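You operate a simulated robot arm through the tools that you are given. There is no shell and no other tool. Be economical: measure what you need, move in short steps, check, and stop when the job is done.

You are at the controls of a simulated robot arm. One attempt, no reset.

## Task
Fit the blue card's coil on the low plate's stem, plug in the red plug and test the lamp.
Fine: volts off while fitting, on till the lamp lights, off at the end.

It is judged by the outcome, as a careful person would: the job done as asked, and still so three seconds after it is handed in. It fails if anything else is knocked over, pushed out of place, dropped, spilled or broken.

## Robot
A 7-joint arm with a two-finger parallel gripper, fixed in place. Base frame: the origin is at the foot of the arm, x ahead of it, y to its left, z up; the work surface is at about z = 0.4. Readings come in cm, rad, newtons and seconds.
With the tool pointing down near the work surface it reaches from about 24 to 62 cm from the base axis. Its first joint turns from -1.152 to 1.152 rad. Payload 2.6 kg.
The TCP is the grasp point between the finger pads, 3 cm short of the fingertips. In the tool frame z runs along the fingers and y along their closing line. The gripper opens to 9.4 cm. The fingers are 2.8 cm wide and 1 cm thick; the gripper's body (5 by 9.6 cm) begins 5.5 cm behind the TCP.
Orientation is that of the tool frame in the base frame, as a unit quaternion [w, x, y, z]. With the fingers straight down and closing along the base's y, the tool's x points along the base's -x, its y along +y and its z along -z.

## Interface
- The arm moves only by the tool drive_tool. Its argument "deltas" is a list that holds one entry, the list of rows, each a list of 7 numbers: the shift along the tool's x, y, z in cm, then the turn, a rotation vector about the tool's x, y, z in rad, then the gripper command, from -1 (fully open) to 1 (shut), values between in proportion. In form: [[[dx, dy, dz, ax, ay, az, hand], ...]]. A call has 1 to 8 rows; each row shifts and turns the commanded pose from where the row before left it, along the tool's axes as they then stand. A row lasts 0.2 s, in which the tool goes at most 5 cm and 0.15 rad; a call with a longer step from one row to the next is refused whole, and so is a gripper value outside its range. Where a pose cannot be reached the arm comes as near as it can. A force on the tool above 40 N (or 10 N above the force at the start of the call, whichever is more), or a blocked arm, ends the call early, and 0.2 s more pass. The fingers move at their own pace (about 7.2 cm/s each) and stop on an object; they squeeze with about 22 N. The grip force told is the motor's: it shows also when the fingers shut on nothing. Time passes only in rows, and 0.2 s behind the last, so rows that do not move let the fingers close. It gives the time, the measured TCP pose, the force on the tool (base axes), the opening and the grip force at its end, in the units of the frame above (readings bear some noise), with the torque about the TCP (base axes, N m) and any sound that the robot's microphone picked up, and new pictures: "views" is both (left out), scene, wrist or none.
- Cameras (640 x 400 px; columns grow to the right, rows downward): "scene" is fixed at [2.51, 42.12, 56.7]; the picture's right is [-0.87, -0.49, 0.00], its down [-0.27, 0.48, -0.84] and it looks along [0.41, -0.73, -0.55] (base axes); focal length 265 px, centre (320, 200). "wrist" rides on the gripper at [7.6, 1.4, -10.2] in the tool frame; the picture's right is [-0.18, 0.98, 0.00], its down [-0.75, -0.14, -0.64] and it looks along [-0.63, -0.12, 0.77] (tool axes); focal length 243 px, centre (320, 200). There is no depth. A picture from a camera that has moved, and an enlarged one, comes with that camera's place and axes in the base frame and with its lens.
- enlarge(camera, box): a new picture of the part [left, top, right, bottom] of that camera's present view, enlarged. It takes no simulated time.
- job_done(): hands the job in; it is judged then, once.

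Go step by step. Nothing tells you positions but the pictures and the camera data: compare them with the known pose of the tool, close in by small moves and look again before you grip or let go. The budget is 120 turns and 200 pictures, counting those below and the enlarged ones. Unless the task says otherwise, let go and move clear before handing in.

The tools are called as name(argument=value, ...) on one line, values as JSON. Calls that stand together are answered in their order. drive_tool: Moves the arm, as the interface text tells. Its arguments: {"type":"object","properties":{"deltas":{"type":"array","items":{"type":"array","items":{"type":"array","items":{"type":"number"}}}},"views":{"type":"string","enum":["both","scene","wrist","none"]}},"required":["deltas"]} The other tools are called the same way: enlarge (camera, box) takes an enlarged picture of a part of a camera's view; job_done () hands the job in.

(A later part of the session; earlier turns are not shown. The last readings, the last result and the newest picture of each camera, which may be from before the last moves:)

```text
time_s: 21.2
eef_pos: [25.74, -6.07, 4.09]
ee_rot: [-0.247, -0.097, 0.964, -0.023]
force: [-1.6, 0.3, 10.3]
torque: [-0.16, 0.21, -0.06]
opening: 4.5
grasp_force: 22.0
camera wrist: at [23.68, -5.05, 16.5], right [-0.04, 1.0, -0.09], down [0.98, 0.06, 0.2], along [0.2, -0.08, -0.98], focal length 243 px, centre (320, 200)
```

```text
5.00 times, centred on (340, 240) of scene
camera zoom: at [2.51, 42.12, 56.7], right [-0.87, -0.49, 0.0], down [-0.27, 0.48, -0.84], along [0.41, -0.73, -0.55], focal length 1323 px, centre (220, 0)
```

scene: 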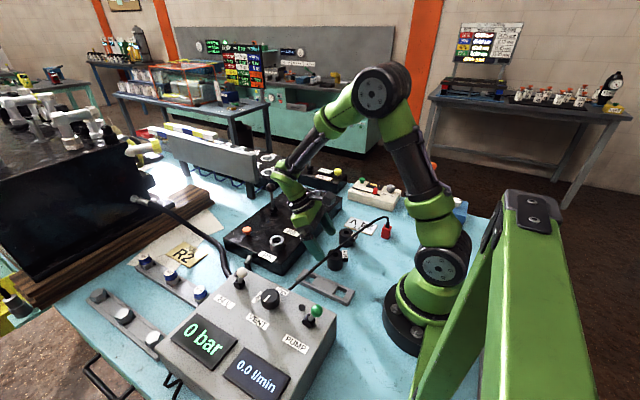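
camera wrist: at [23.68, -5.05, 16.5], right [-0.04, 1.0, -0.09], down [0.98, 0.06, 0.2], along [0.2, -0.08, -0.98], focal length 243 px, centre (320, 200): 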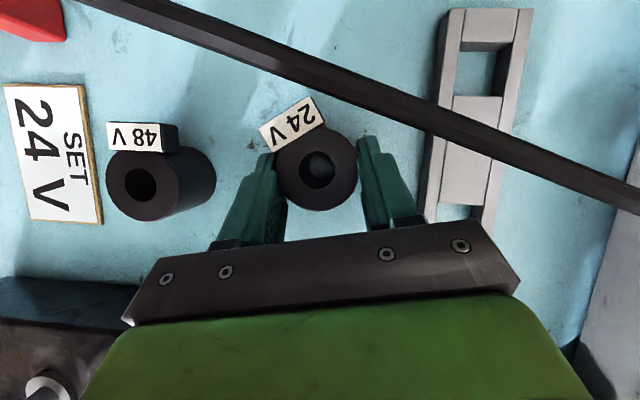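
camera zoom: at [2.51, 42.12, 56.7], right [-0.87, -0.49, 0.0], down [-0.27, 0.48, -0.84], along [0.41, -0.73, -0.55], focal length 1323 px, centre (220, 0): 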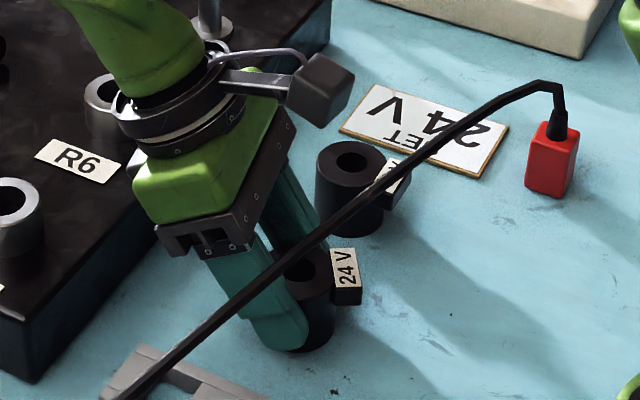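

Grip reads 22 N at 4.5 cm. I drag the coil about 2.5 cm toward +x, away from the cable, in small steps and look.

drive_tool(deltas=[[[-0.5, -0.12, -0.36, 0, 0, 0, 1], [-0.5, -0.12, -0.36, 0, 0, 0, 1], [-0.5, -0.13, -0.36, 0, 0, 0, 1], [-0.5, -0.13, -0.36, 0, 0, 0, 1]]], views="both")

```text
time_s: 22.2
eef_pos: [28.22, -5.87, 4.48]
ee_rot: [-0.248, -0.099, 0.963, -0.024]
force: [-0.3, 0.5, -2.0]
torque: [0.03, -0.01, -0.03]
opening: 4.47
grasp_force: 21.8
camera wrist: at [26.27, -4.99, 16.92], right [-0.04, 1.0, -0.09], down [0.98, 0.06, 0.2], along [0.2, -0.08, -0.98], focal length 243 px, centre (320, 200)
```

scene: 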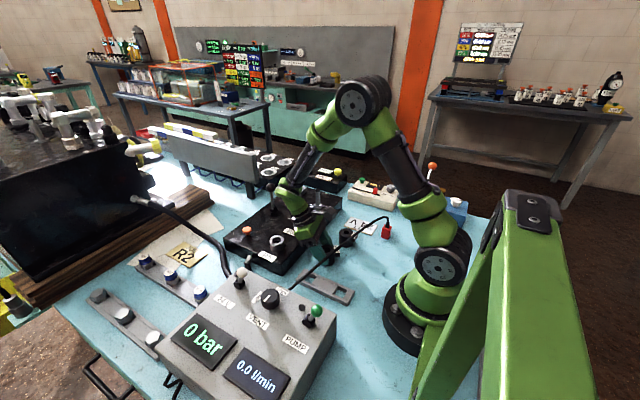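
wrist: 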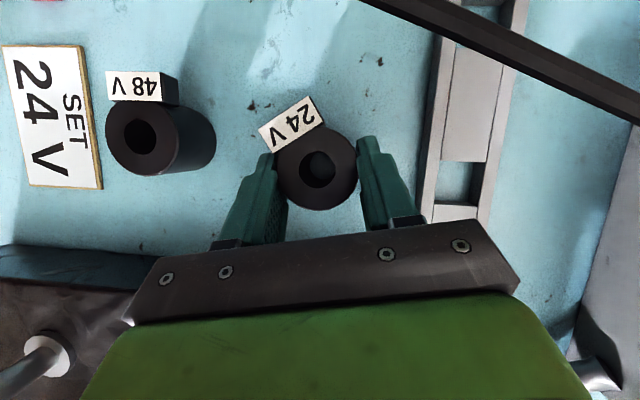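

The coil now travels with the hand and is slightly lifted. I move it a bit further +x while turning it so its tab faces -x, for a clean straight re-grip.

drive_tool(deltas=[[[-0.43, -0.1, -0.235, -0.072, 0, 0.132, 1], [-0.43, -0.03, -0.235, -0.072, 0, 0.132, 1], [-0.43, 0.04, -0.235, -0.072, 0, 0.132, 1], [-0.22, 0, 0.3, 0, 0, 0, 1]]], views="both")

```text
time_s: 23.2
eef_pos: [29.87, -6.08, 4.02]
ee_rot: [-0.247, 0.121, 0.961, 0.032]
force: [-0.1, -0.4, -2.9]
torque: [-0.02, -0.03, -0.02]
opening: 4.46
grasp_force: 22.3
camera wrist: at [28.47, -4.35, 16.58], right [0.4, 0.91, -0.09], down [0.9, -0.38, 0.2], along [0.15, -0.16, -0.98], focal length 243 px, centre (320, 200)
```

scene: 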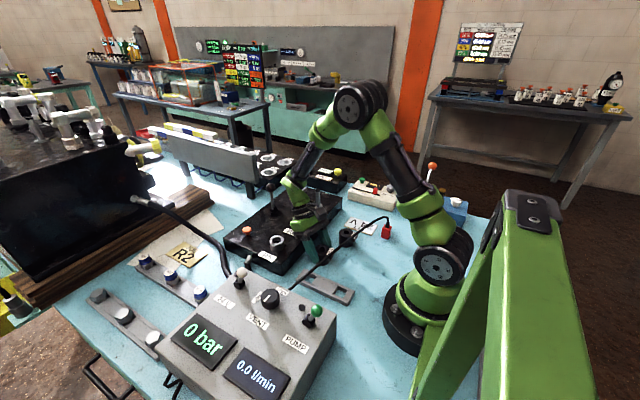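
wrist: 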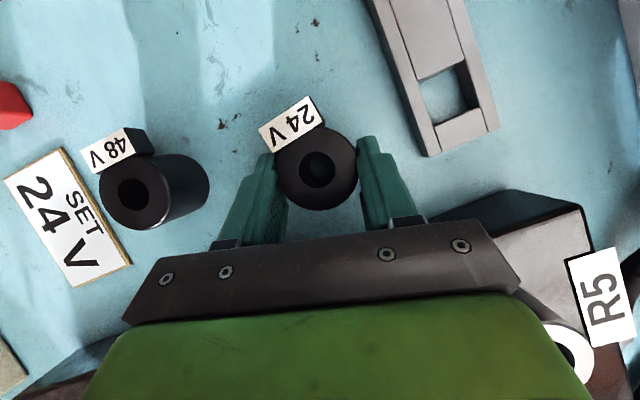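

Held firmly, tab now toward -x. I set it down, release and back out along the tool axis.

drive_tool(deltas=[[[0, 0, 0, 0, 0, 0, 0.4], [0, 0, 0, 0, 0, 0, -0.3], [0, 0, -2, 0, 0, 0, -0.3], [0, 0, -4, 0, 0, 0, -0.5], [0, 0, -4, 0, 0, 0, -1]]], views="none")

drive_tool(deltas=[[[0, 0, 0, 0, -0.15, 0, -1], [0, 0, 0, 0, -0.15, 0, -1], [0, 0, 0, 0, -0.15, 0, -1], [0, 0, 0, 0, -0.05, 0, -1], [4, 0, -2, 0, 0, -0.12, -1], [0, 0, 0, 0, 0, -0.12, -1]]], views="both")

```text
time_s: 24.4
eef_pos: [34.43, -7.52, 12.94]
ee_rot: [-0.246, 0.12, 0.961, 0.031]
force: [-0.1, 0.3, 0.3]
torque: [-0.01, -0.01, 0.0]
opening: 9.39
grasp_force: 0.1
```

```text
time_s: 25.8
eef_pos: [30.52, -6.31, 15.12]
ee_rot: [-0.001, 0.003, 1.0, 0.0]
force: [-0.4, 0.1, -0.8]
torque: [-0.01, 0.02, 0.02]
opening: 9.41
grasp_force: 0.1
camera wrist: at [23.04, -4.89, 25.17], right [0.19, 0.98, 0.0], down [0.75, -0.15, 0.64], along [0.63, -0.12, -0.77], focal length 243 px, centre (320, 200)
```

scene: 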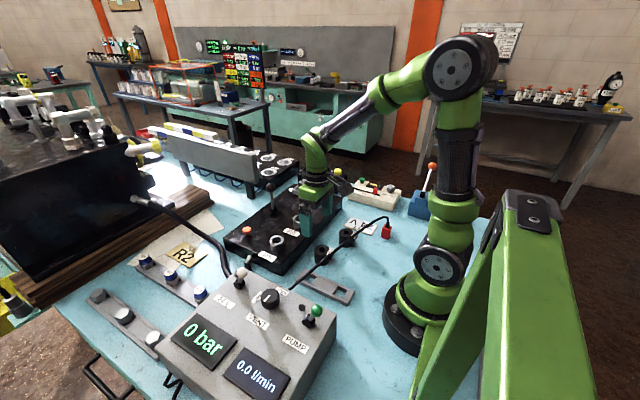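
wrist: 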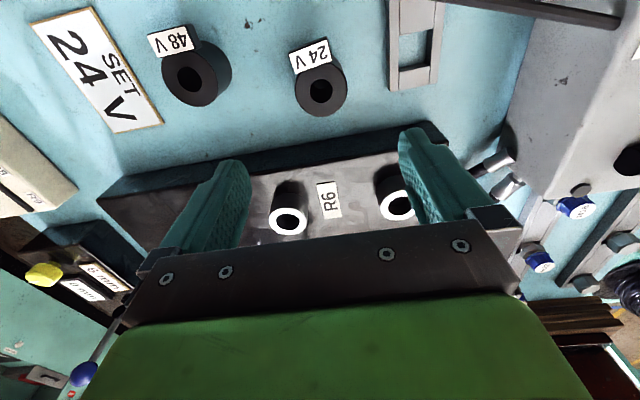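

Orientation is straight again and the coil sits upright in free space. I measure it.

enlarge(camera="wrist", box=[270, 30, 370, 130])

enlarge(camera="scene", box=[280, 220, 360, 280])

```text
4.00 times, centred on (320, 80) of wrist
camera zoom: at [23.04, -4.89, 25.17], right [0.19, 0.98, 0.0], down [0.75, -0.15, 0.64], along [0.63, -0.12, -0.77], focal length 970 px, centre (320, 680)
```

zoom: 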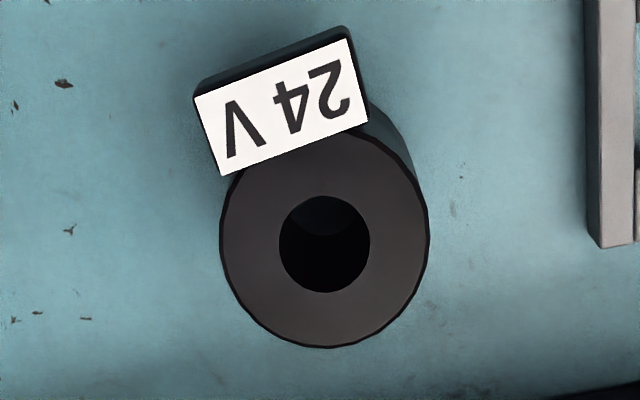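

```text
6.67 times, centred on (320, 250) of scene
camera zoom: at [2.51, 42.12, 56.7], right [-0.87, -0.49, 0.0], down [-0.27, 0.48, -0.84], along [0.41, -0.73, -0.55], focal length 1764 px, centre (320, -133)
```

zoom: 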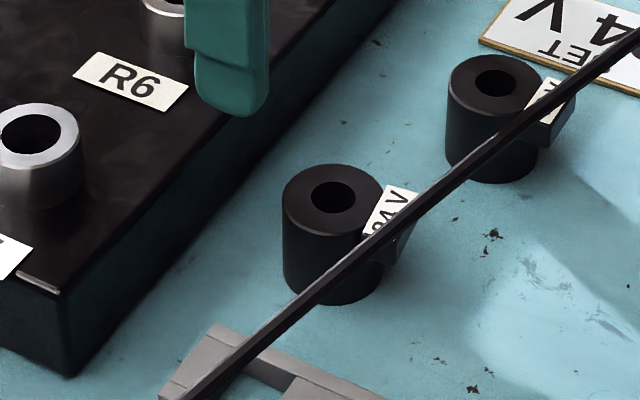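

Coil centre (28.95, -5.95), tab almost along -x. I go straight down around it, deeper than the first time (TCP z≈3.75).

drive_tool(deltas=[[[1.57, 0.36, 1, 0, 0, 0, -1], [0, 0, 0, 0, 0, -0.1, -1], [0, 0, 4, 0, 0, 0, -1], [0, 0, 3.5, 0, 0, 0, -1], [0, 0, 2, 0, 0, 0, -1], [0, 0, 0.85, 0, 0, 0, -1]]], views="wrist")

```text
time_s: 27.2
eef_pos: [28.85, -5.82, 3.36]
ee_rot: [-0.001, -0.045, 0.999, 0.0]
force: [0.6, -1.1, 0.2]
torque: [0.0, 0.0, 0.0]
opening: 9.43
grasp_force: 0.1
camera wrist: at [21.18, -5.2, 13.51], right [0.09, 1.0, 0.0], down [0.77, -0.07, 0.64], along [0.64, -0.06, -0.77], focal length 243 px, centre (320, 200)
```

wrist: 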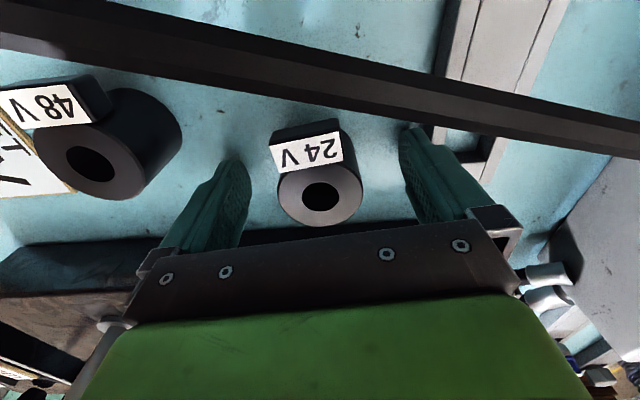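

Good alignment; I raise 0.3 cm for table clearance and close.

drive_tool(deltas=[[[0, 0, -0.3, 0, 0, 0, -1], [0, 0, 0, 0, 0, 0, 1], [0, 0, 0, 0, 0, 0, 1], [0, 0, 0, 0, 0, 0, 1], [0, 0, 0, 0, 0, 0, 1]]], views="wrist")

enlarge(camera="wrist", box=[220, 80, 420, 240])

```text
time_s: 28.4
eef_pos: [29.01, -5.91, 3.85]
ee_rot: [-0.002, -0.046, 0.999, 0.0]
force: [-1.4, 0.4, 1.3]
torque: [-0.07, -0.01, 0.0]
opening: 4.83
grasp_force: 22.4
camera wrist: at [21.3, -5.23, 13.88], right [0.09, 1.0, 0.0], down [0.77, -0.07, 0.64], along [0.64, -0.06, -0.77], focal length 243 px, centre (320, 200)
```

wrist: 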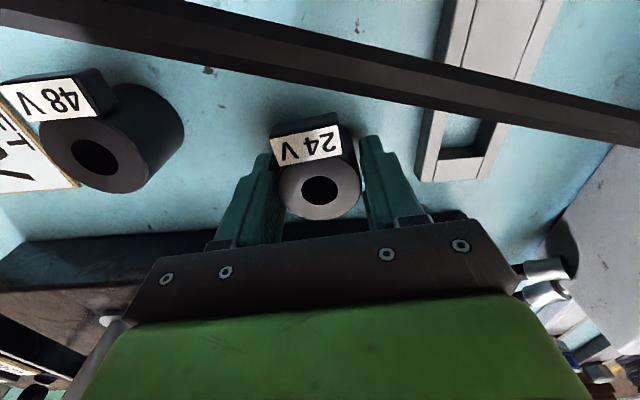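

```text
2.50 times, centred on (320, 160) of wrist
camera zoom: at [21.3, -5.23, 13.88], right [0.09, 1.0, 0.0], down [0.77, -0.07, 0.64], along [0.64, -0.06, -0.77], focal length 606 px, centre (320, 300)
```

zoom: 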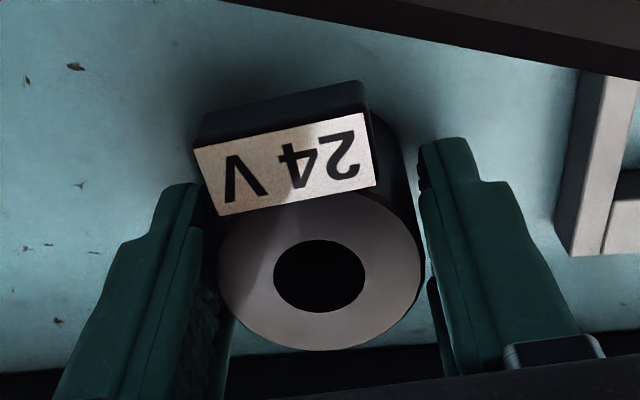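

Opening 4.83 exceeds the 4.3 cm coil, so a finger edge is catching the tab. I reopen, shift 0.8 cm toward +x so only the round body is gripped, and close again.

drive_tool(deltas=[[[0, 0, 0, 0, 0, 0, 0], [-0.8, 0, 0, 0, 0, 0, 0], [0, 0, 0, 0, 0, 0, 0], [0, 0, 0, 0, 0, 0, 1], [0, 0, 0, 0, 0, 0, 1], [0, 0, 0, 0, 0, 0, 1]]], views="wrist")

enlarge(camera="wrist", box=[220, 80, 420, 240])

```text
time_s: 29.8
eef_pos: [29.74, -5.84, 3.89]
ee_rot: [-0.002, -0.046, 0.999, 0.0]
force: [-0.6, 0.4, -0.2]
torque: [0.01, -0.03, 0.0]
opening: 4.8
grasp_force: 21.5
camera wrist: at [22.07, -5.19, 13.93], right [0.09, 1.0, 0.0], down [0.77, -0.07, 0.64], along [0.64, -0.06, -0.77], focal length 243 px, centre (320, 200)
```

wrist: 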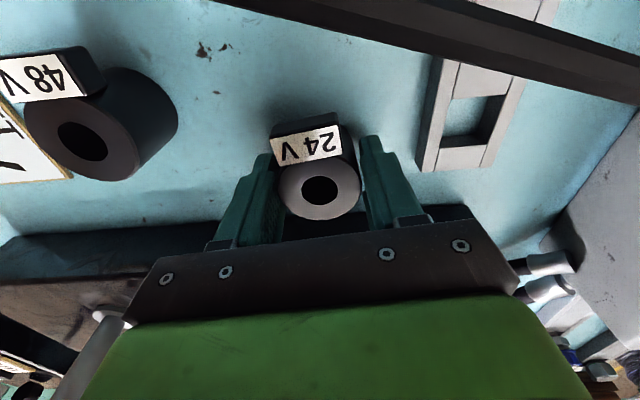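

```text
2.50 times, centred on (320, 160) of wrist
camera zoom: at [22.07, -5.19, 13.93], right [0.09, 1.0, 0.0], down [0.77, -0.07, 0.64], along [0.64, -0.06, -0.77], focal length 606 px, centre (320, 300)
```

zoom: 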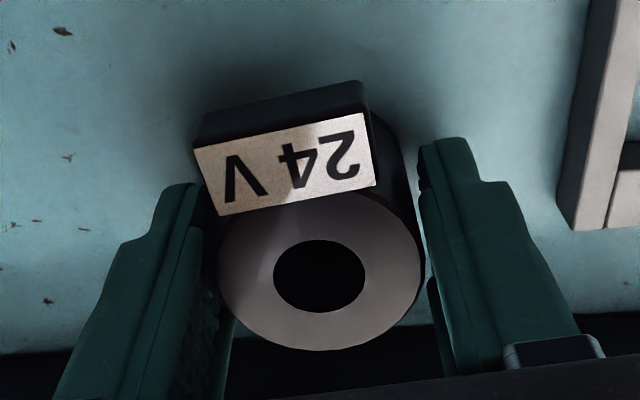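

The half command (4.7 cm) never released it, so the coil just came along. I open properly this time, shift and close.

drive_tool(deltas=[[[0, 0, 0, 0, 0, 0, -0.6], [0, 0, 0, 0, 0, 0, -0.6], [-0.9, 0, 0, 0, 0, 0, -0.6], [0, 0, 0, 0, 0, 0, -0.6], [0, 0, 0, 0, 0, 0, 1], [0, 0, 0, 0, 0, 0, 1], [0, 0, 0, 0, 0, 0, 1]]], views="wrist")

enlarge(camera="wrist", box=[220, 80, 420, 240])

```text
time_s: 31.4
eef_pos: [30.69, -5.65, 3.86]
ee_rot: [-0.001, -0.046, 0.999, 0.001]
force: [1.1, 0.1, 2.7]
torque: [0.09, 0.03, -0.01]
opening: 4.88
grasp_force: 22.4
camera wrist: at [22.95, -5.09, 13.92], right [0.09, 1.0, 0.0], down [0.77, -0.07, 0.64], along [0.64, -0.06, -0.77], focal length 243 px, centre (320, 200)
```

wrist: 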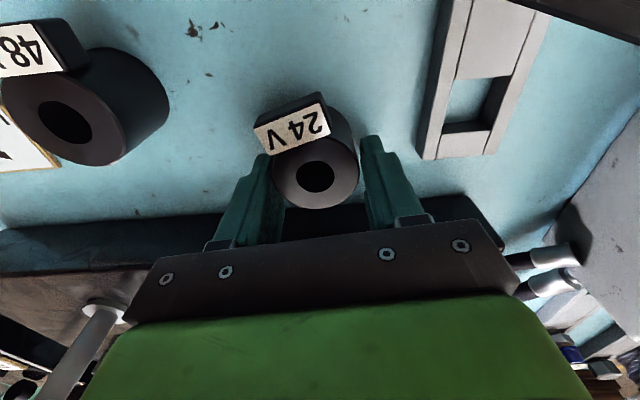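

```text
2.50 times, centred on (320, 160) of wrist
camera zoom: at [22.95, -5.09, 13.92], right [0.09, 1.0, 0.0], down [0.77, -0.07, 0.64], along [0.64, -0.06, -0.77], focal length 606 px, centre (320, 300)
```

zoom: 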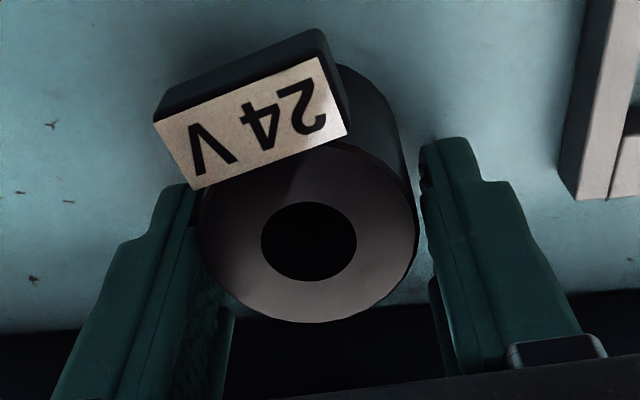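

It seems the coil's outline grips best with the tab turned ~20° from the hand (4.46 cm, firm then). I reproduce that relative angle, centred on the coil.

drive_tool(deltas=[[[0, 0, 0, 0, 0, 0, -0.7], [0, 0, 0, 0, 0, 0, -0.7], [0.8, -0.25, 0, 0, 0, 0.135, -0.7], [0, 0, 0, 0, 0, 0, -0.7], [0, 0, 0, 0, 0, 0, 1], [0, 0, 0, 0, 0, 0, 1], [0, 0, 0, 0, 0, 0, 1]]], views="wrist")

enlarge(camera="wrist", box=[220, 80, 420, 240])

```text
time_s: 33.0
eef_pos: [29.88, -6.05, 3.82]
ee_rot: [-0.002, 0.022, 1.0, 0.001]
force: [-1.5, 0.5, 3.4]
torque: [-0.06, 0.09, 0.0]
opening: 4.74
grasp_force: 22.0
camera wrist: at [22.36, -4.34, 13.9], right [0.23, 0.97, 0.0], down [0.75, -0.18, 0.64], along [0.62, -0.14, -0.77], focal length 243 px, centre (320, 200)
```

wrist: 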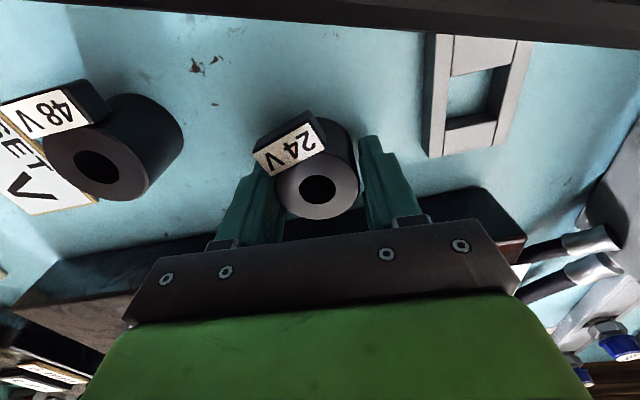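

```text
2.50 times, centred on (320, 160) of wrist
camera zoom: at [22.36, -4.34, 13.9], right [0.23, 0.97, 0.0], down [0.75, -0.18, 0.64], along [0.62, -0.14, -0.77], focal length 606 px, centre (320, 300)
```

zoom: 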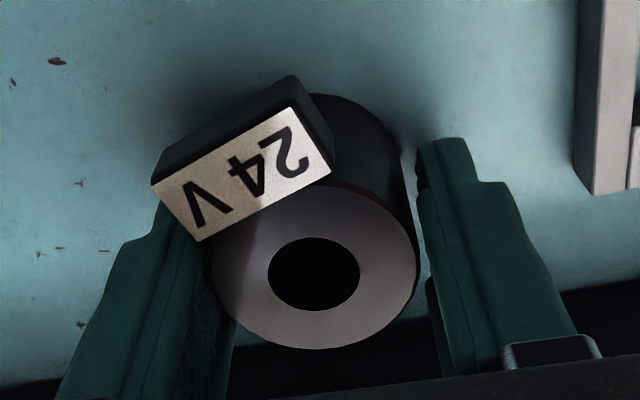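

Opening 4.74 with torque small. I test by lifting 1 cm slowly.

drive_tool(deltas=[[[0, 0, -0.25, 0, 0, 0, 1], [0, 0, -0.25, 0, 0, 0, 1], [0, 0, -0.25, 0, 0, 0, 1], [0, 0, -0.25, 0, 0, 0, 1]]], views="wrist")

enlarge(camera="scene", box=[270, 200, 350, 280])

```text
time_s: 34.0
eef_pos: [29.86, -6.14, 4.89]
ee_rot: [-0.002, 0.022, 1.0, 0.001]
force: [0.7, 0.6, -2.3]
torque: [-0.01, -0.02, 0.02]
opening: 4.72
grasp_force: 21.9
camera wrist: at [22.31, -4.45, 14.98], right [0.23, 0.97, 0.0], down [0.75, -0.18, 0.64], along [0.62, -0.14, -0.77], focal length 243 px, centre (320, 200)
```

wrist: 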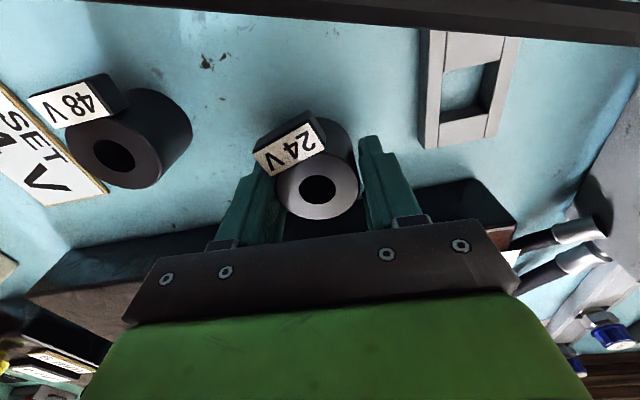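

```text
5.00 times, centred on (310, 240) of scene
camera zoom: at [2.51, 42.12, 56.7], right [-0.87, -0.49, 0.0], down [-0.27, 0.48, -0.84], along [0.41, -0.73, -0.55], focal length 1323 px, centre (370, 0)
```

zoom: 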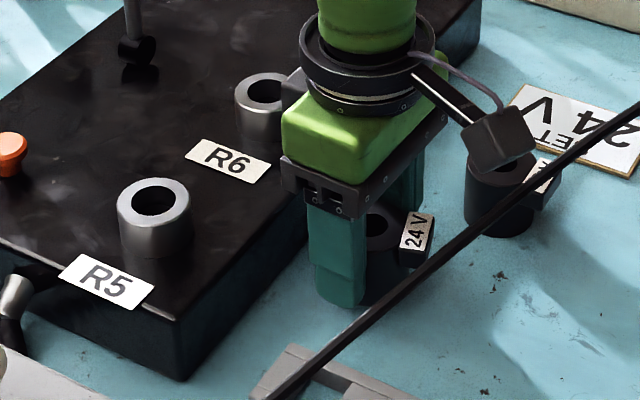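

It is truly held (about 2.3 N weight). I keep lifting gently.

drive_tool(deltas=[[[0, 0, -0.6, 0, 0, 0, 1], [0, 0, -1, 0, 0, 0, 1], [0, 0, -1.4, 0, 0, 0, 1], [0, 0, -1.6, 0, 0, 0, 1], [0, 0, -1.6, 0, 0, 0, 1], [0, 0, -1.6, 0, 0, 0, 1], [0, 0, -1.2, 0, 0, 0, 1], [0, 0, -0.8, 0, 0, 0, 1]]], views="both")

```text
time_s: 35.8
eef_pos: [29.72, -6.26, 14.52]
ee_rot: [-0.002, 0.022, 1.0, 0.0]
force: [0.0, 0.4, -1.6]
torque: [0.01, -0.01, 0.04]
opening: 4.71
grasp_force: 22.5
camera wrist: at [22.21, -4.55, 24.65], right [0.23, 0.97, 0.0], down [0.75, -0.17, 0.64], along [0.62, -0.14, -0.77], focal length 243 px, centre (320, 200)
```

scene: 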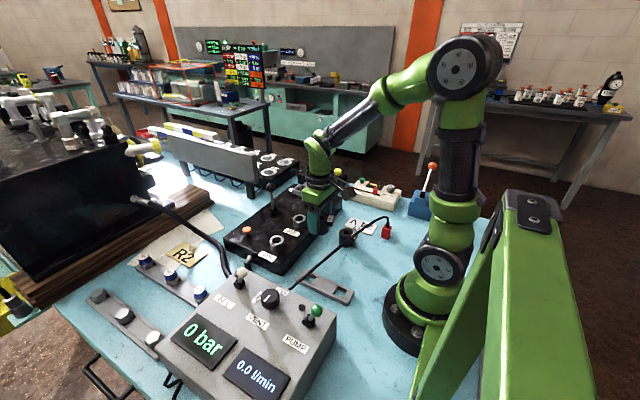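
wrist: 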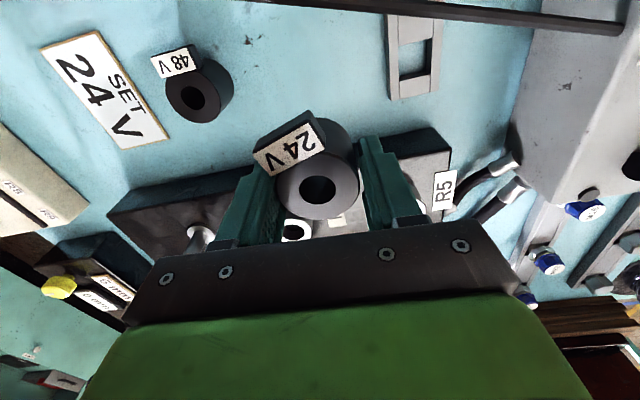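

Held well. The stem is at roughly (39.5, -22.6), tip z≈12, collar z≈5. I raise and go to a viewing point short of it.

drive_tool(deltas=[[[0, 0, -1.5, 0, 0, 0, 1], [0, 0, -1.7, 0, 0, 0, 1], [-1.1, -1.2, -0.6, 0, 0, 0, 1], [-1.4, -1.6, 0, 0, 0, 0, 1], [-1.4, -1.6, 0, 0, 0, 0, 1], [-1.4, -1.6, 0, 0, 0, 0, 1], [-0.9, -1, 0, 0, 0, 0, 1], [-0.4, -0.4, 0, 0, 0, 0, 1]]], views="both")

```text
time_s: 37.6
eef_pos: [36.14, -13.8, 18.38]
ee_rot: [-0.002, 0.022, 1.0, 0.001]
force: [0.1, -0.4, -2.2]
torque: [-0.02, 0.02, -0.03]
opening: 4.74
grasp_force: 22.1
camera wrist: at [28.54, -12.1, 28.53], right [0.23, 0.97, 0.0], down [0.75, -0.18, 0.64], along [0.62, -0.14, -0.77], focal length 243 px, centre (320, 200)
```

scene: 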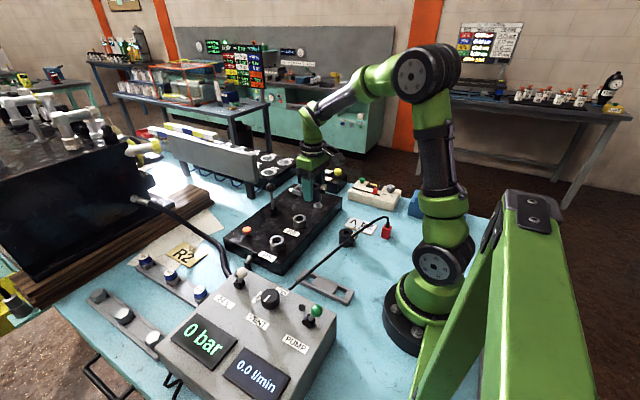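
wrist: 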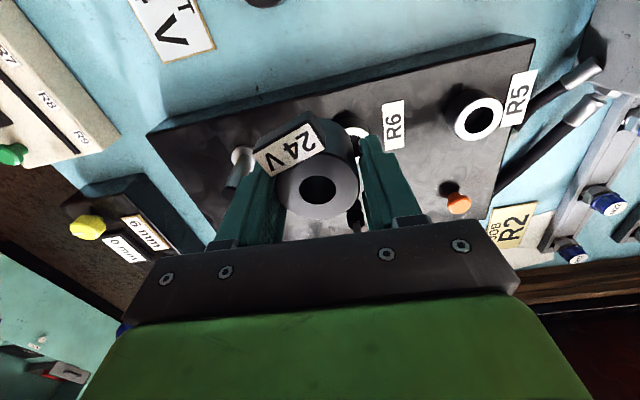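

Stem visible at left; zoom on both views to triangulate it, and the held coil.

enlarge(camera="wrist", box=[200, 120, 300, 220])

enlarge(camera="scene", box=[280, 160, 350, 230])

enlarge(camera="wrist", box=[240, 90, 400, 250])

```text
4.00 times, centred on (250, 170) of wrist
camera zoom: at [28.54, -12.1, 28.53], right [0.23, 0.97, 0.0], down [0.75, -0.18, 0.64], along [0.62, -0.14, -0.77], focal length 970 px, centre (600, 320)
```

zoom: 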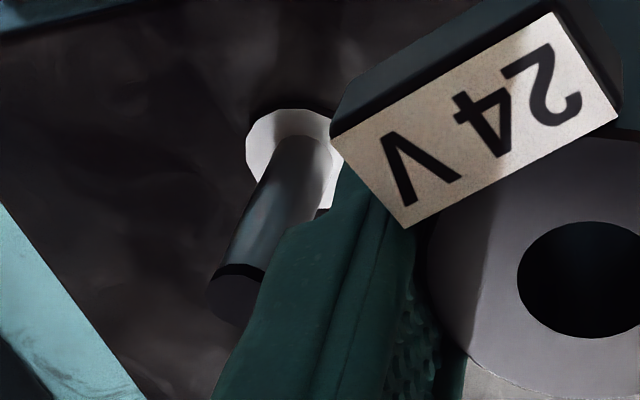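

```text
5.71 times, centred on (315, 195) of scene
camera zoom: at [2.51, 42.12, 56.7], right [-0.87, -0.49, 0.0], down [-0.27, 0.48, -0.84], along [0.41, -0.73, -0.55], focal length 1512 px, centre (349, 229)
```

zoom: 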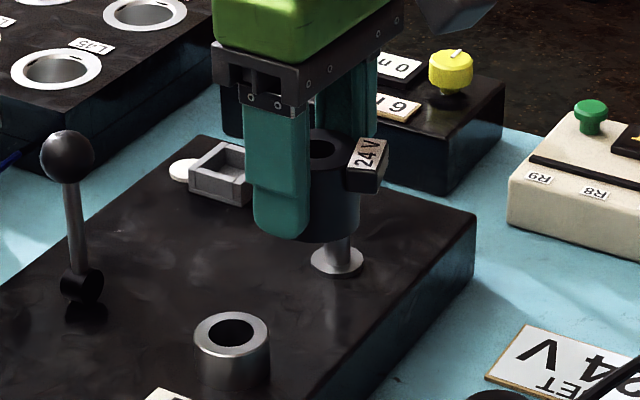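

```text
2.50 times, centred on (320, 170) of wrist
camera zoom: at [28.54, -12.1, 28.53], right [0.23, 0.97, 0.0], down [0.75, -0.18, 0.64], along [0.62, -0.14, -0.77], focal length 606 px, centre (320, 275)
```

zoom: 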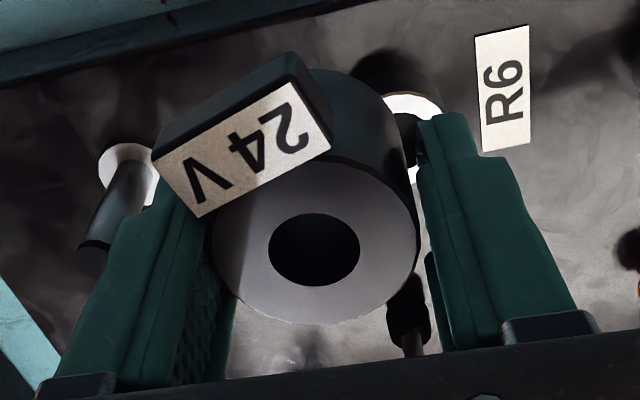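

The finger hides the stem tip partly; I shift a few cm so the whole stem is seen beside the finger.

drive_tool(deltas=[[[-1, 1.5, 0, 0, 0, 0, 1], [-1.2, 2, 0, 0, 0, 0, 1], [-0.6, 1.2, 0, 0, 0, 0, 1], [0, 0, 0, 0, 0, 0, 1]]], views="wrist")

enlarge(camera="wrist", box=[130, 90, 250, 190])

enlarge(camera="scene", box=[270, 160, 340, 230])

```text
time_s: 38.6
eef_pos: [39.23, -9.01, 18.45]
ee_rot: [-0.002, 0.022, 1.0, 0.001]
force: [0.6, 0.4, -2.5]
torque: [0.04, 0.03, -0.03]
opening: 4.71
grasp_force: 22.3
camera wrist: at [31.71, -7.4, 28.63], right [0.23, 0.97, 0.0], down [0.75, -0.17, 0.64], along [0.62, -0.14, -0.77], focal length 243 px, centre (320, 200)
```

wrist: 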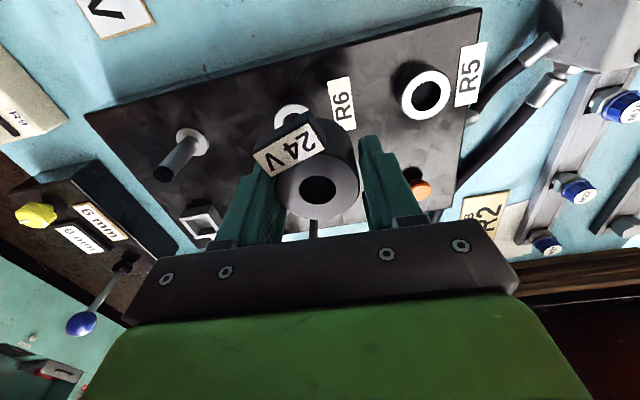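

```text
4.00 times, centred on (190, 140) of wrist
camera zoom: at [31.71, -7.4, 28.63], right [0.23, 0.97, 0.0], down [0.75, -0.17, 0.64], along [0.62, -0.14, -0.77], focal length 970 px, centre (840, 440)
```

zoom: 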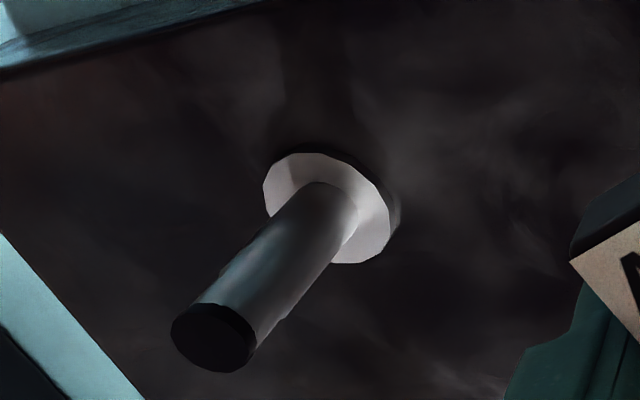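

```text
5.71 times, centred on (305, 195) of scene
camera zoom: at [2.51, 42.12, 56.7], right [-0.87, -0.49, 0.0], down [-0.27, 0.48, -0.84], along [0.41, -0.73, -0.55], focal length 1512 px, centre (406, 229)
```

zoom: 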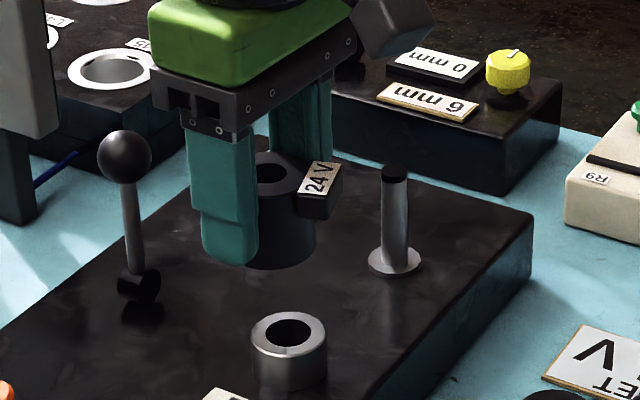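

Both cameras agree: stem tip at (39.7, -22.4, 12.0), and the coil's hole sits (-0.42, -0.02) from the TCP, bottom 3.4 below it. I move above the stem so the hole is over the tip.

drive_tool(deltas=[[[-0.2, -1.2, 0, 0, 0, 0, 1], [-0.2, -2, 0, 0, 0, 0, 1], [-0.3, -2.4, 0, 0, 0, 0, 1], [-0.3, -2.4, 0, 0, 0, 0, 1], [-0.2, -2.4, 0, 0, 0, 0, 1], [-0.2, -2, 0, 0, 0, 0, 1], [-0.08, -0.96, 0, 0, 0, 0, 1], [0, 0, 0, 0, 0, 0, 1]]], views="both")

enlarge(camera="scene", box=[285, 145, 355, 215])

enlarge(camera="wrist", box=[240, 90, 400, 250])

```text
time_s: 40.4
eef_pos: [40.08, -22.75, 18.21]
ee_rot: [-0.001, 0.021, 1.0, 0.001]
force: [-0.1, 0.4, -2.4]
torque: [0.04, -0.01, 0.01]
opening: 4.68
grasp_force: 22.1
camera wrist: at [32.66, -21.09, 28.33], right [0.23, 0.97, 0.0], down [0.75, -0.18, 0.64], along [0.62, -0.14, -0.77], focal length 243 px, centre (320, 200)
```

scene: 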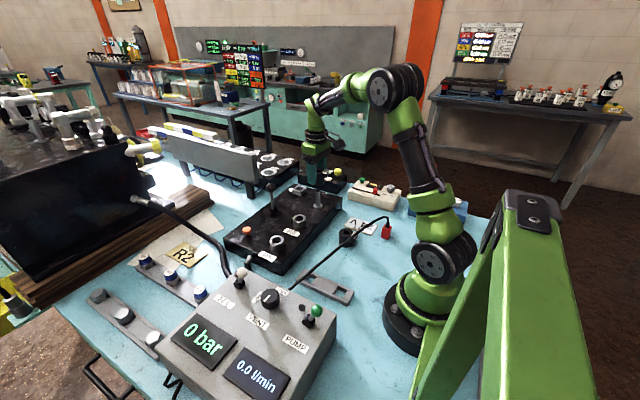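
wrist: 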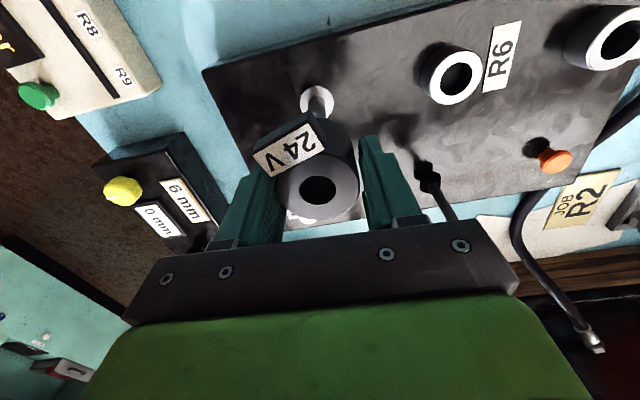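

```text
5.71 times, centred on (320, 180) of scene
camera zoom: at [2.51, 42.11, 56.7], right [-0.87, -0.49, 0.0], down [-0.27, 0.48, -0.84], along [0.41, -0.73, -0.55], focal length 1512 px, centre (320, 314)
```

zoom: 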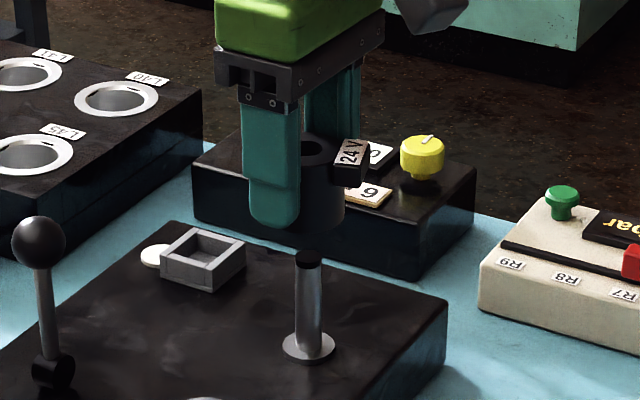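

```text
2.50 times, centred on (320, 170) of wrist
camera zoom: at [32.66, -21.09, 28.33], right [0.23, 0.97, 0.0], down [0.75, -0.18, 0.64], along [0.62, -0.14, -0.77], focal length 606 px, centre (320, 275)
```

zoom: 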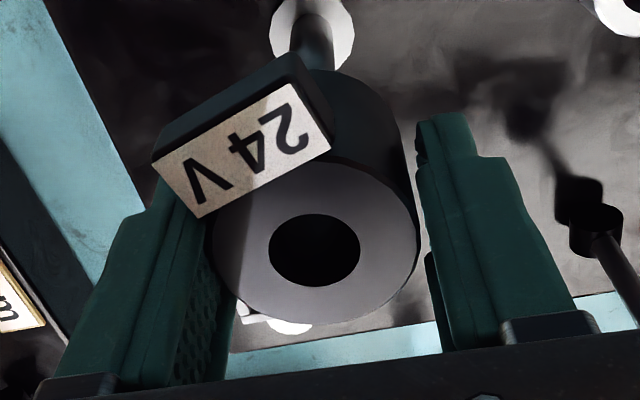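

I'm about 0.35 cm too far in -y; I correct and lower to just above the tip, then recheck.

drive_tool(deltas=[[[-0.03, 0.35, 0.8, 0, 0, 0, 1], [0, 0, 1, 0, 0, 0, 1], [0, 0, 0, 0, 0, 0, 1]]], views="none")

enlarge(camera="scene", box=[300, 155, 340, 205])

enlarge(camera="wrist", box=[240, 90, 400, 250])

```text
time_s: 41.2
eef_pos: [40.1, -22.29, 16.33]
ee_rot: [-0.002, 0.022, 1.0, 0.001]
force: [0.4, -0.1, -1.3]
torque: [-0.01, 0.01, 0.0]
opening: 4.71
grasp_force: 22.2
```

```text
8.00 times, centred on (320, 180) of scene
camera zoom: at [2.51, 42.12, 56.7], right [-0.87, -0.49, 0.0], down [-0.27, 0.48, -0.84], along [0.41, -0.73, -0.55], focal length 2117 px, centre (320, 360)
```

zoom: 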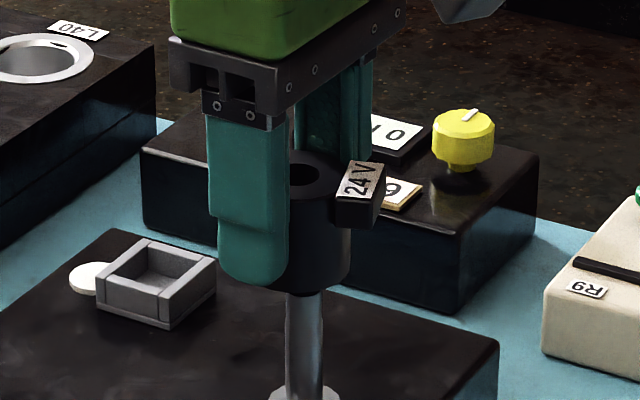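

```text
2.50 times, centred on (320, 170) of wrist
camera zoom: at [32.59, -20.67, 26.45], right [0.23, 0.97, 0.0], down [0.75, -0.17, 0.64], along [0.62, -0.14, -0.77], focal length 606 px, centre (320, 275)
```

zoom: 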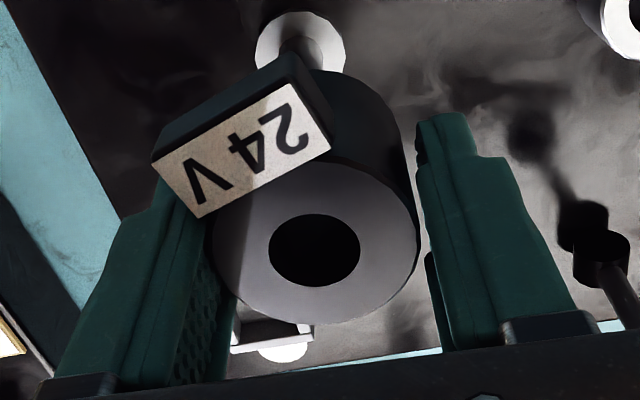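

I zoom tighter to compare coil and stem centre lines in the scene view.

enlarge(camera="scene", box=[310, 170, 330, 195])

enlarge(camera="scene", box=[305, 190, 335, 215])

```text
16.00 times, centred on (320, 182) of scene
camera zoom: at [2.51, 42.12, 56.7], right [-0.87, -0.49, 0.0], down [-0.27, 0.48, -0.84], along [0.41, -0.73, -0.55], focal length 4234 px, centre (320, 480)
```

zoom: 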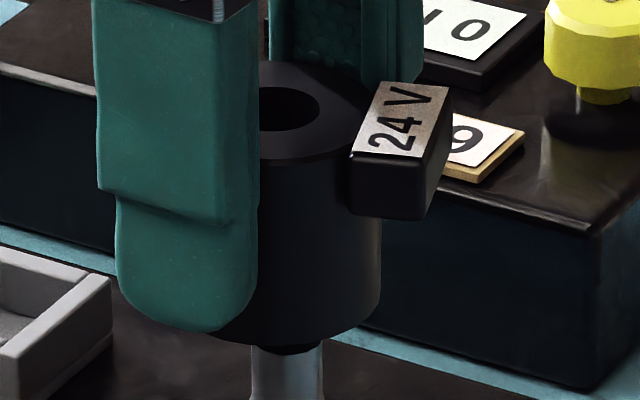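

```text
16.00 times, centred on (320, 202) of scene
camera zoom: at [2.51, 42.12, 56.7], right [-0.87, -0.49, 0.0], down [-0.27, 0.48, -0.84], along [0.41, -0.73, -0.55], focal length 4234 px, centre (320, 160)
```

zoom: 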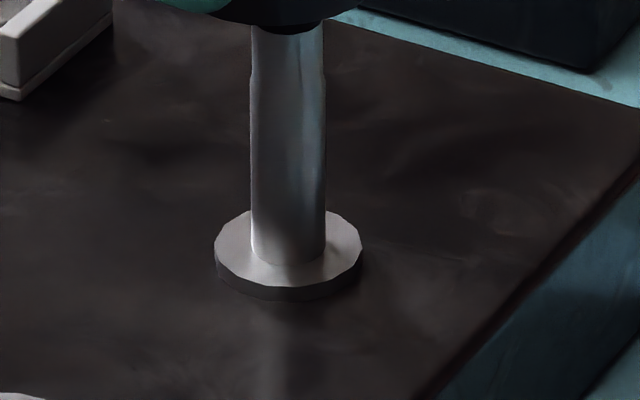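

The coil axis is about 0.4 cm too far +y and 0.1 +x of the stem. I correct and re-measure.

drive_tool(deltas=[[[0.09, -0.42, 0, 0, 0, 0, 1], [0, 0, 0, 0, 0, 0, 1]]], views="none")

enlarge(camera="scene", box=[305, 170, 335, 200])

enlarge(camera="wrist", box=[270, 80, 370, 180])

```text
time_s: 41.8
eef_pos: [40.07, -22.89, 16.44]
ee_rot: [-0.003, 0.021, 1.0, 0.001]
force: [0.6, 0.4, -2.1]
torque: [-0.02, -0.01, -0.01]
opening: 4.72
grasp_force: 22.4
```

```text
13.33 times, centred on (320, 185) of scene
camera zoom: at [2.51, 42.12, 56.7], right [-0.87, -0.49, 0.0], down [-0.27, 0.48, -0.84], along [0.41, -0.73, -0.55], focal length 3528 px, centre (320, 400)
```

zoom: 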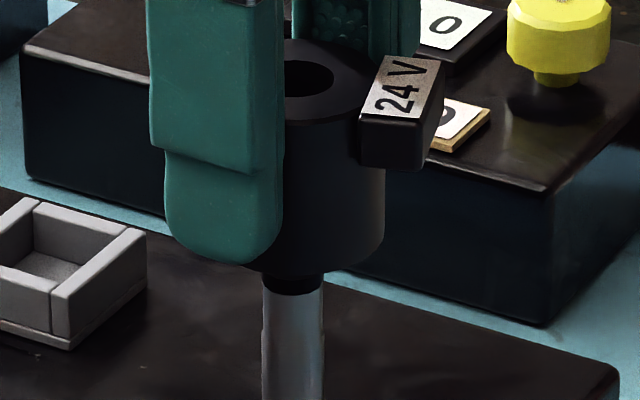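

```text
4.00 times, centred on (320, 130) of wrist
camera zoom: at [32.49, -21.18, 26.58], right [0.23, 0.97, 0.0], down [0.75, -0.18, 0.64], along [0.62, -0.14, -0.77], focal length 970 px, centre (320, 480)
```

zoom: 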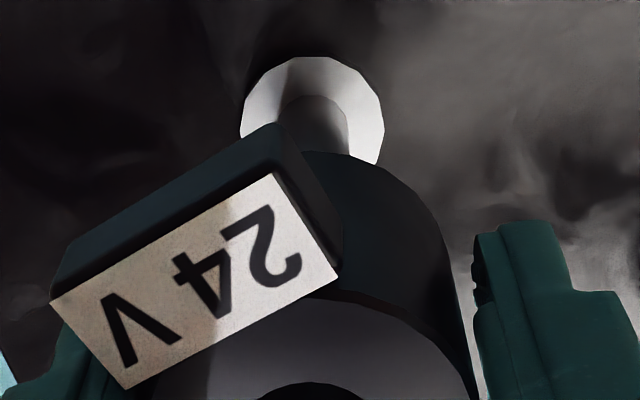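

Scene view now shows the coil and stem centre lines coincident, and the wrist view agrees within 1 mm. I lower slowly and watch the force.

drive_tool(deltas=[[[0, 0, 0.4, 0, 0, 0, 1], [0, 0, 0.4, 0, 0, 0, 1], [0, 0, 0.3, 0, 0, 0, 1], [0, 0, 0.3, 0, 0, 0, 1], [0, 0, 0.3, 0, 0, 0, 1]]], views="none")

enlarge(camera="scene", box=[300, 165, 340, 205])

```text
time_s: 43.0
eef_pos: [40.04, -22.7, 14.87]
ee_rot: [-0.002, 0.022, 1.0, 0.001]
force: [1.9, -2.5, -1.0]
torque: [-0.05, -0.08, -0.04]
opening: 4.69
grasp_force: 22.1
```

```text
10.00 times, centred on (320, 185) of scene
camera zoom: at [2.51, 42.12, 56.7], right [-0.87, -0.49, 0.0], down [-0.27, 0.48, -0.84], along [0.41, -0.73, -0.55], focal length 2646 px, centre (320, 350)
```

zoom: 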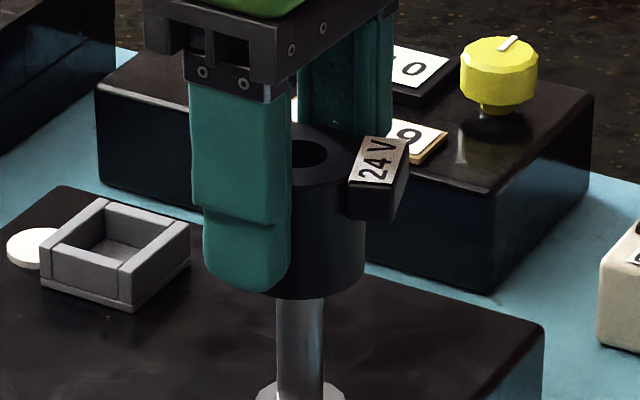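

The tip has entered the hole (bottom below the tip, only small side force). I ease 1 mm with the side force and continue down.

drive_tool(deltas=[[[-0.06, -0.1, 0.2, 0, 0, 0, 1], [0, 0, 0.5, 0, 0, 0, 1], [0, 0, 0.6, 0, 0, 0, 1], [0, 0, 0.6, 0, 0, 0, 1], [0, 0, 0.6, 0, 0, 0, 1]]], views="none")

enlarge(camera="scene", box=[300, 165, 340, 215])

```text
time_s: 44.2
eef_pos: [40.05, -22.79, 12.31]
ee_rot: [-0.002, 0.022, 1.0, 0.001]
force: [-0.3, -0.3, -2.0]
torque: [0.01, 0.01, -0.02]
opening: 4.68
grasp_force: 21.6
```

```text
8.00 times, centred on (320, 190) of scene
camera zoom: at [2.51, 42.12, 56.7], right [-0.87, -0.49, 0.0], down [-0.27, 0.48, -0.84], along [0.41, -0.73, -0.55], focal length 2117 px, centre (320, 280)
```

zoom: 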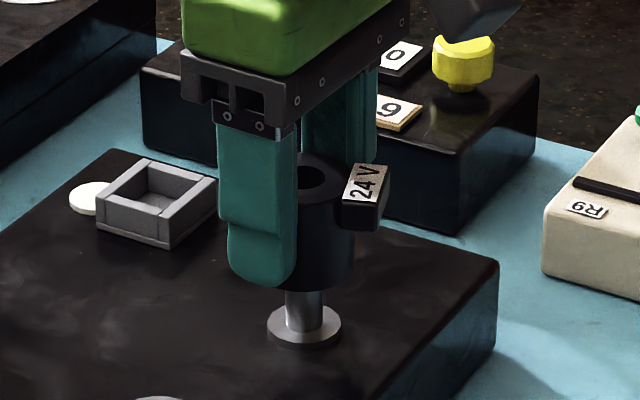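

Sliding freely on the stem. I continue down until it seats.

drive_tool(deltas=[[[0, 0, 0.6, 0, 0, 0, 1], [0, 0, 0.6, 0, 0, 0, 1], [0, 0, 0.6, 0, 0, 0, 1], [0, 0, 0.5, 0, 0, 0, 1], [0, 0, 0.3, 0, 0, 0, 1], [0, 0, 0.3, 0, 0, 0, 1]]], views="none")

enlarge(camera="scene", box=[295, 165, 345, 220])

```text
time_s: 45.6
eef_pos: [40.0, -22.7, 9.33]
ee_rot: [-0.001, 0.022, 1.0, 0.0]
force: [2.0, -2.5, -1.0]
torque: [-0.07, -0.05, -0.04]
opening: 4.66
grasp_force: 22.0
```

```text
7.27 times, centred on (320, 192) of scene
camera zoom: at [2.51, 42.12, 56.7], right [-0.87, -0.49, 0.0], down [-0.27, 0.48, -0.84], along [0.41, -0.73, -0.55], focal length 1925 px, centre (320, 254)
```

zoom: 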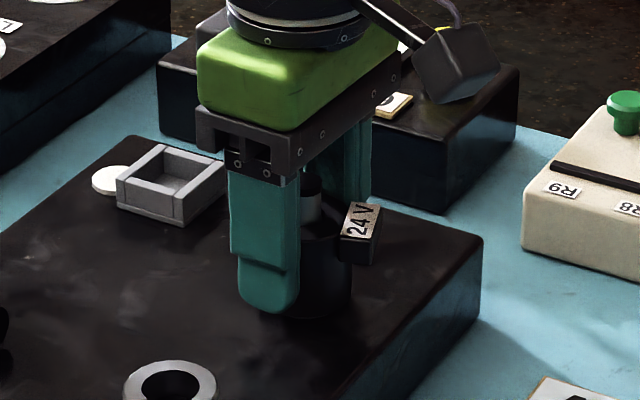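

Nearly seated; a few more small steps until it bears on the collar.

drive_tool(deltas=[[[-0.03, -0.08, 0.15, 0, 0, 0, 1], [0, 0, 0.15, 0, 0, 0, 1], [0, 0, 0.1, 0, 0, 0, 1]]], views="none")

enlarge(camera="scene", box=[305, 185, 335, 215])

```text
time_s: 46.4
eef_pos: [39.99, -22.84, 9.07]
ee_rot: [-0.001, 0.023, 1.0, 0.001]
force: [-5.0, 4.7, 17.3]
torque: [-0.08, 0.34, -0.06]
opening: 4.68
grasp_force: 22.1
```

```text
13.33 times, centred on (320, 200) of scene
camera zoom: at [2.5, 42.12, 56.7], right [-0.87, -0.49, 0.0], down [-0.27, 0.48, -0.84], along [0.41, -0.73, -0.55], focal length 3528 px, centre (320, 200)
```

zoom: 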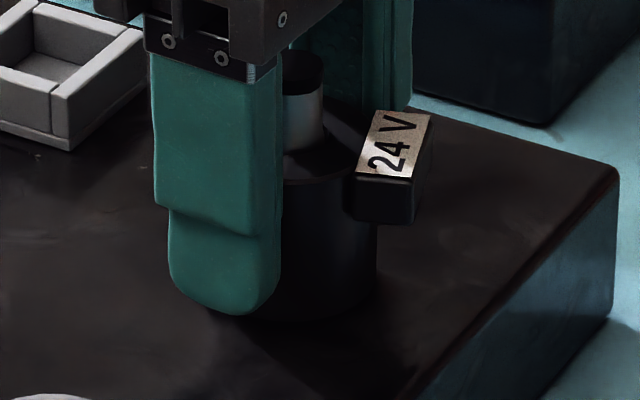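

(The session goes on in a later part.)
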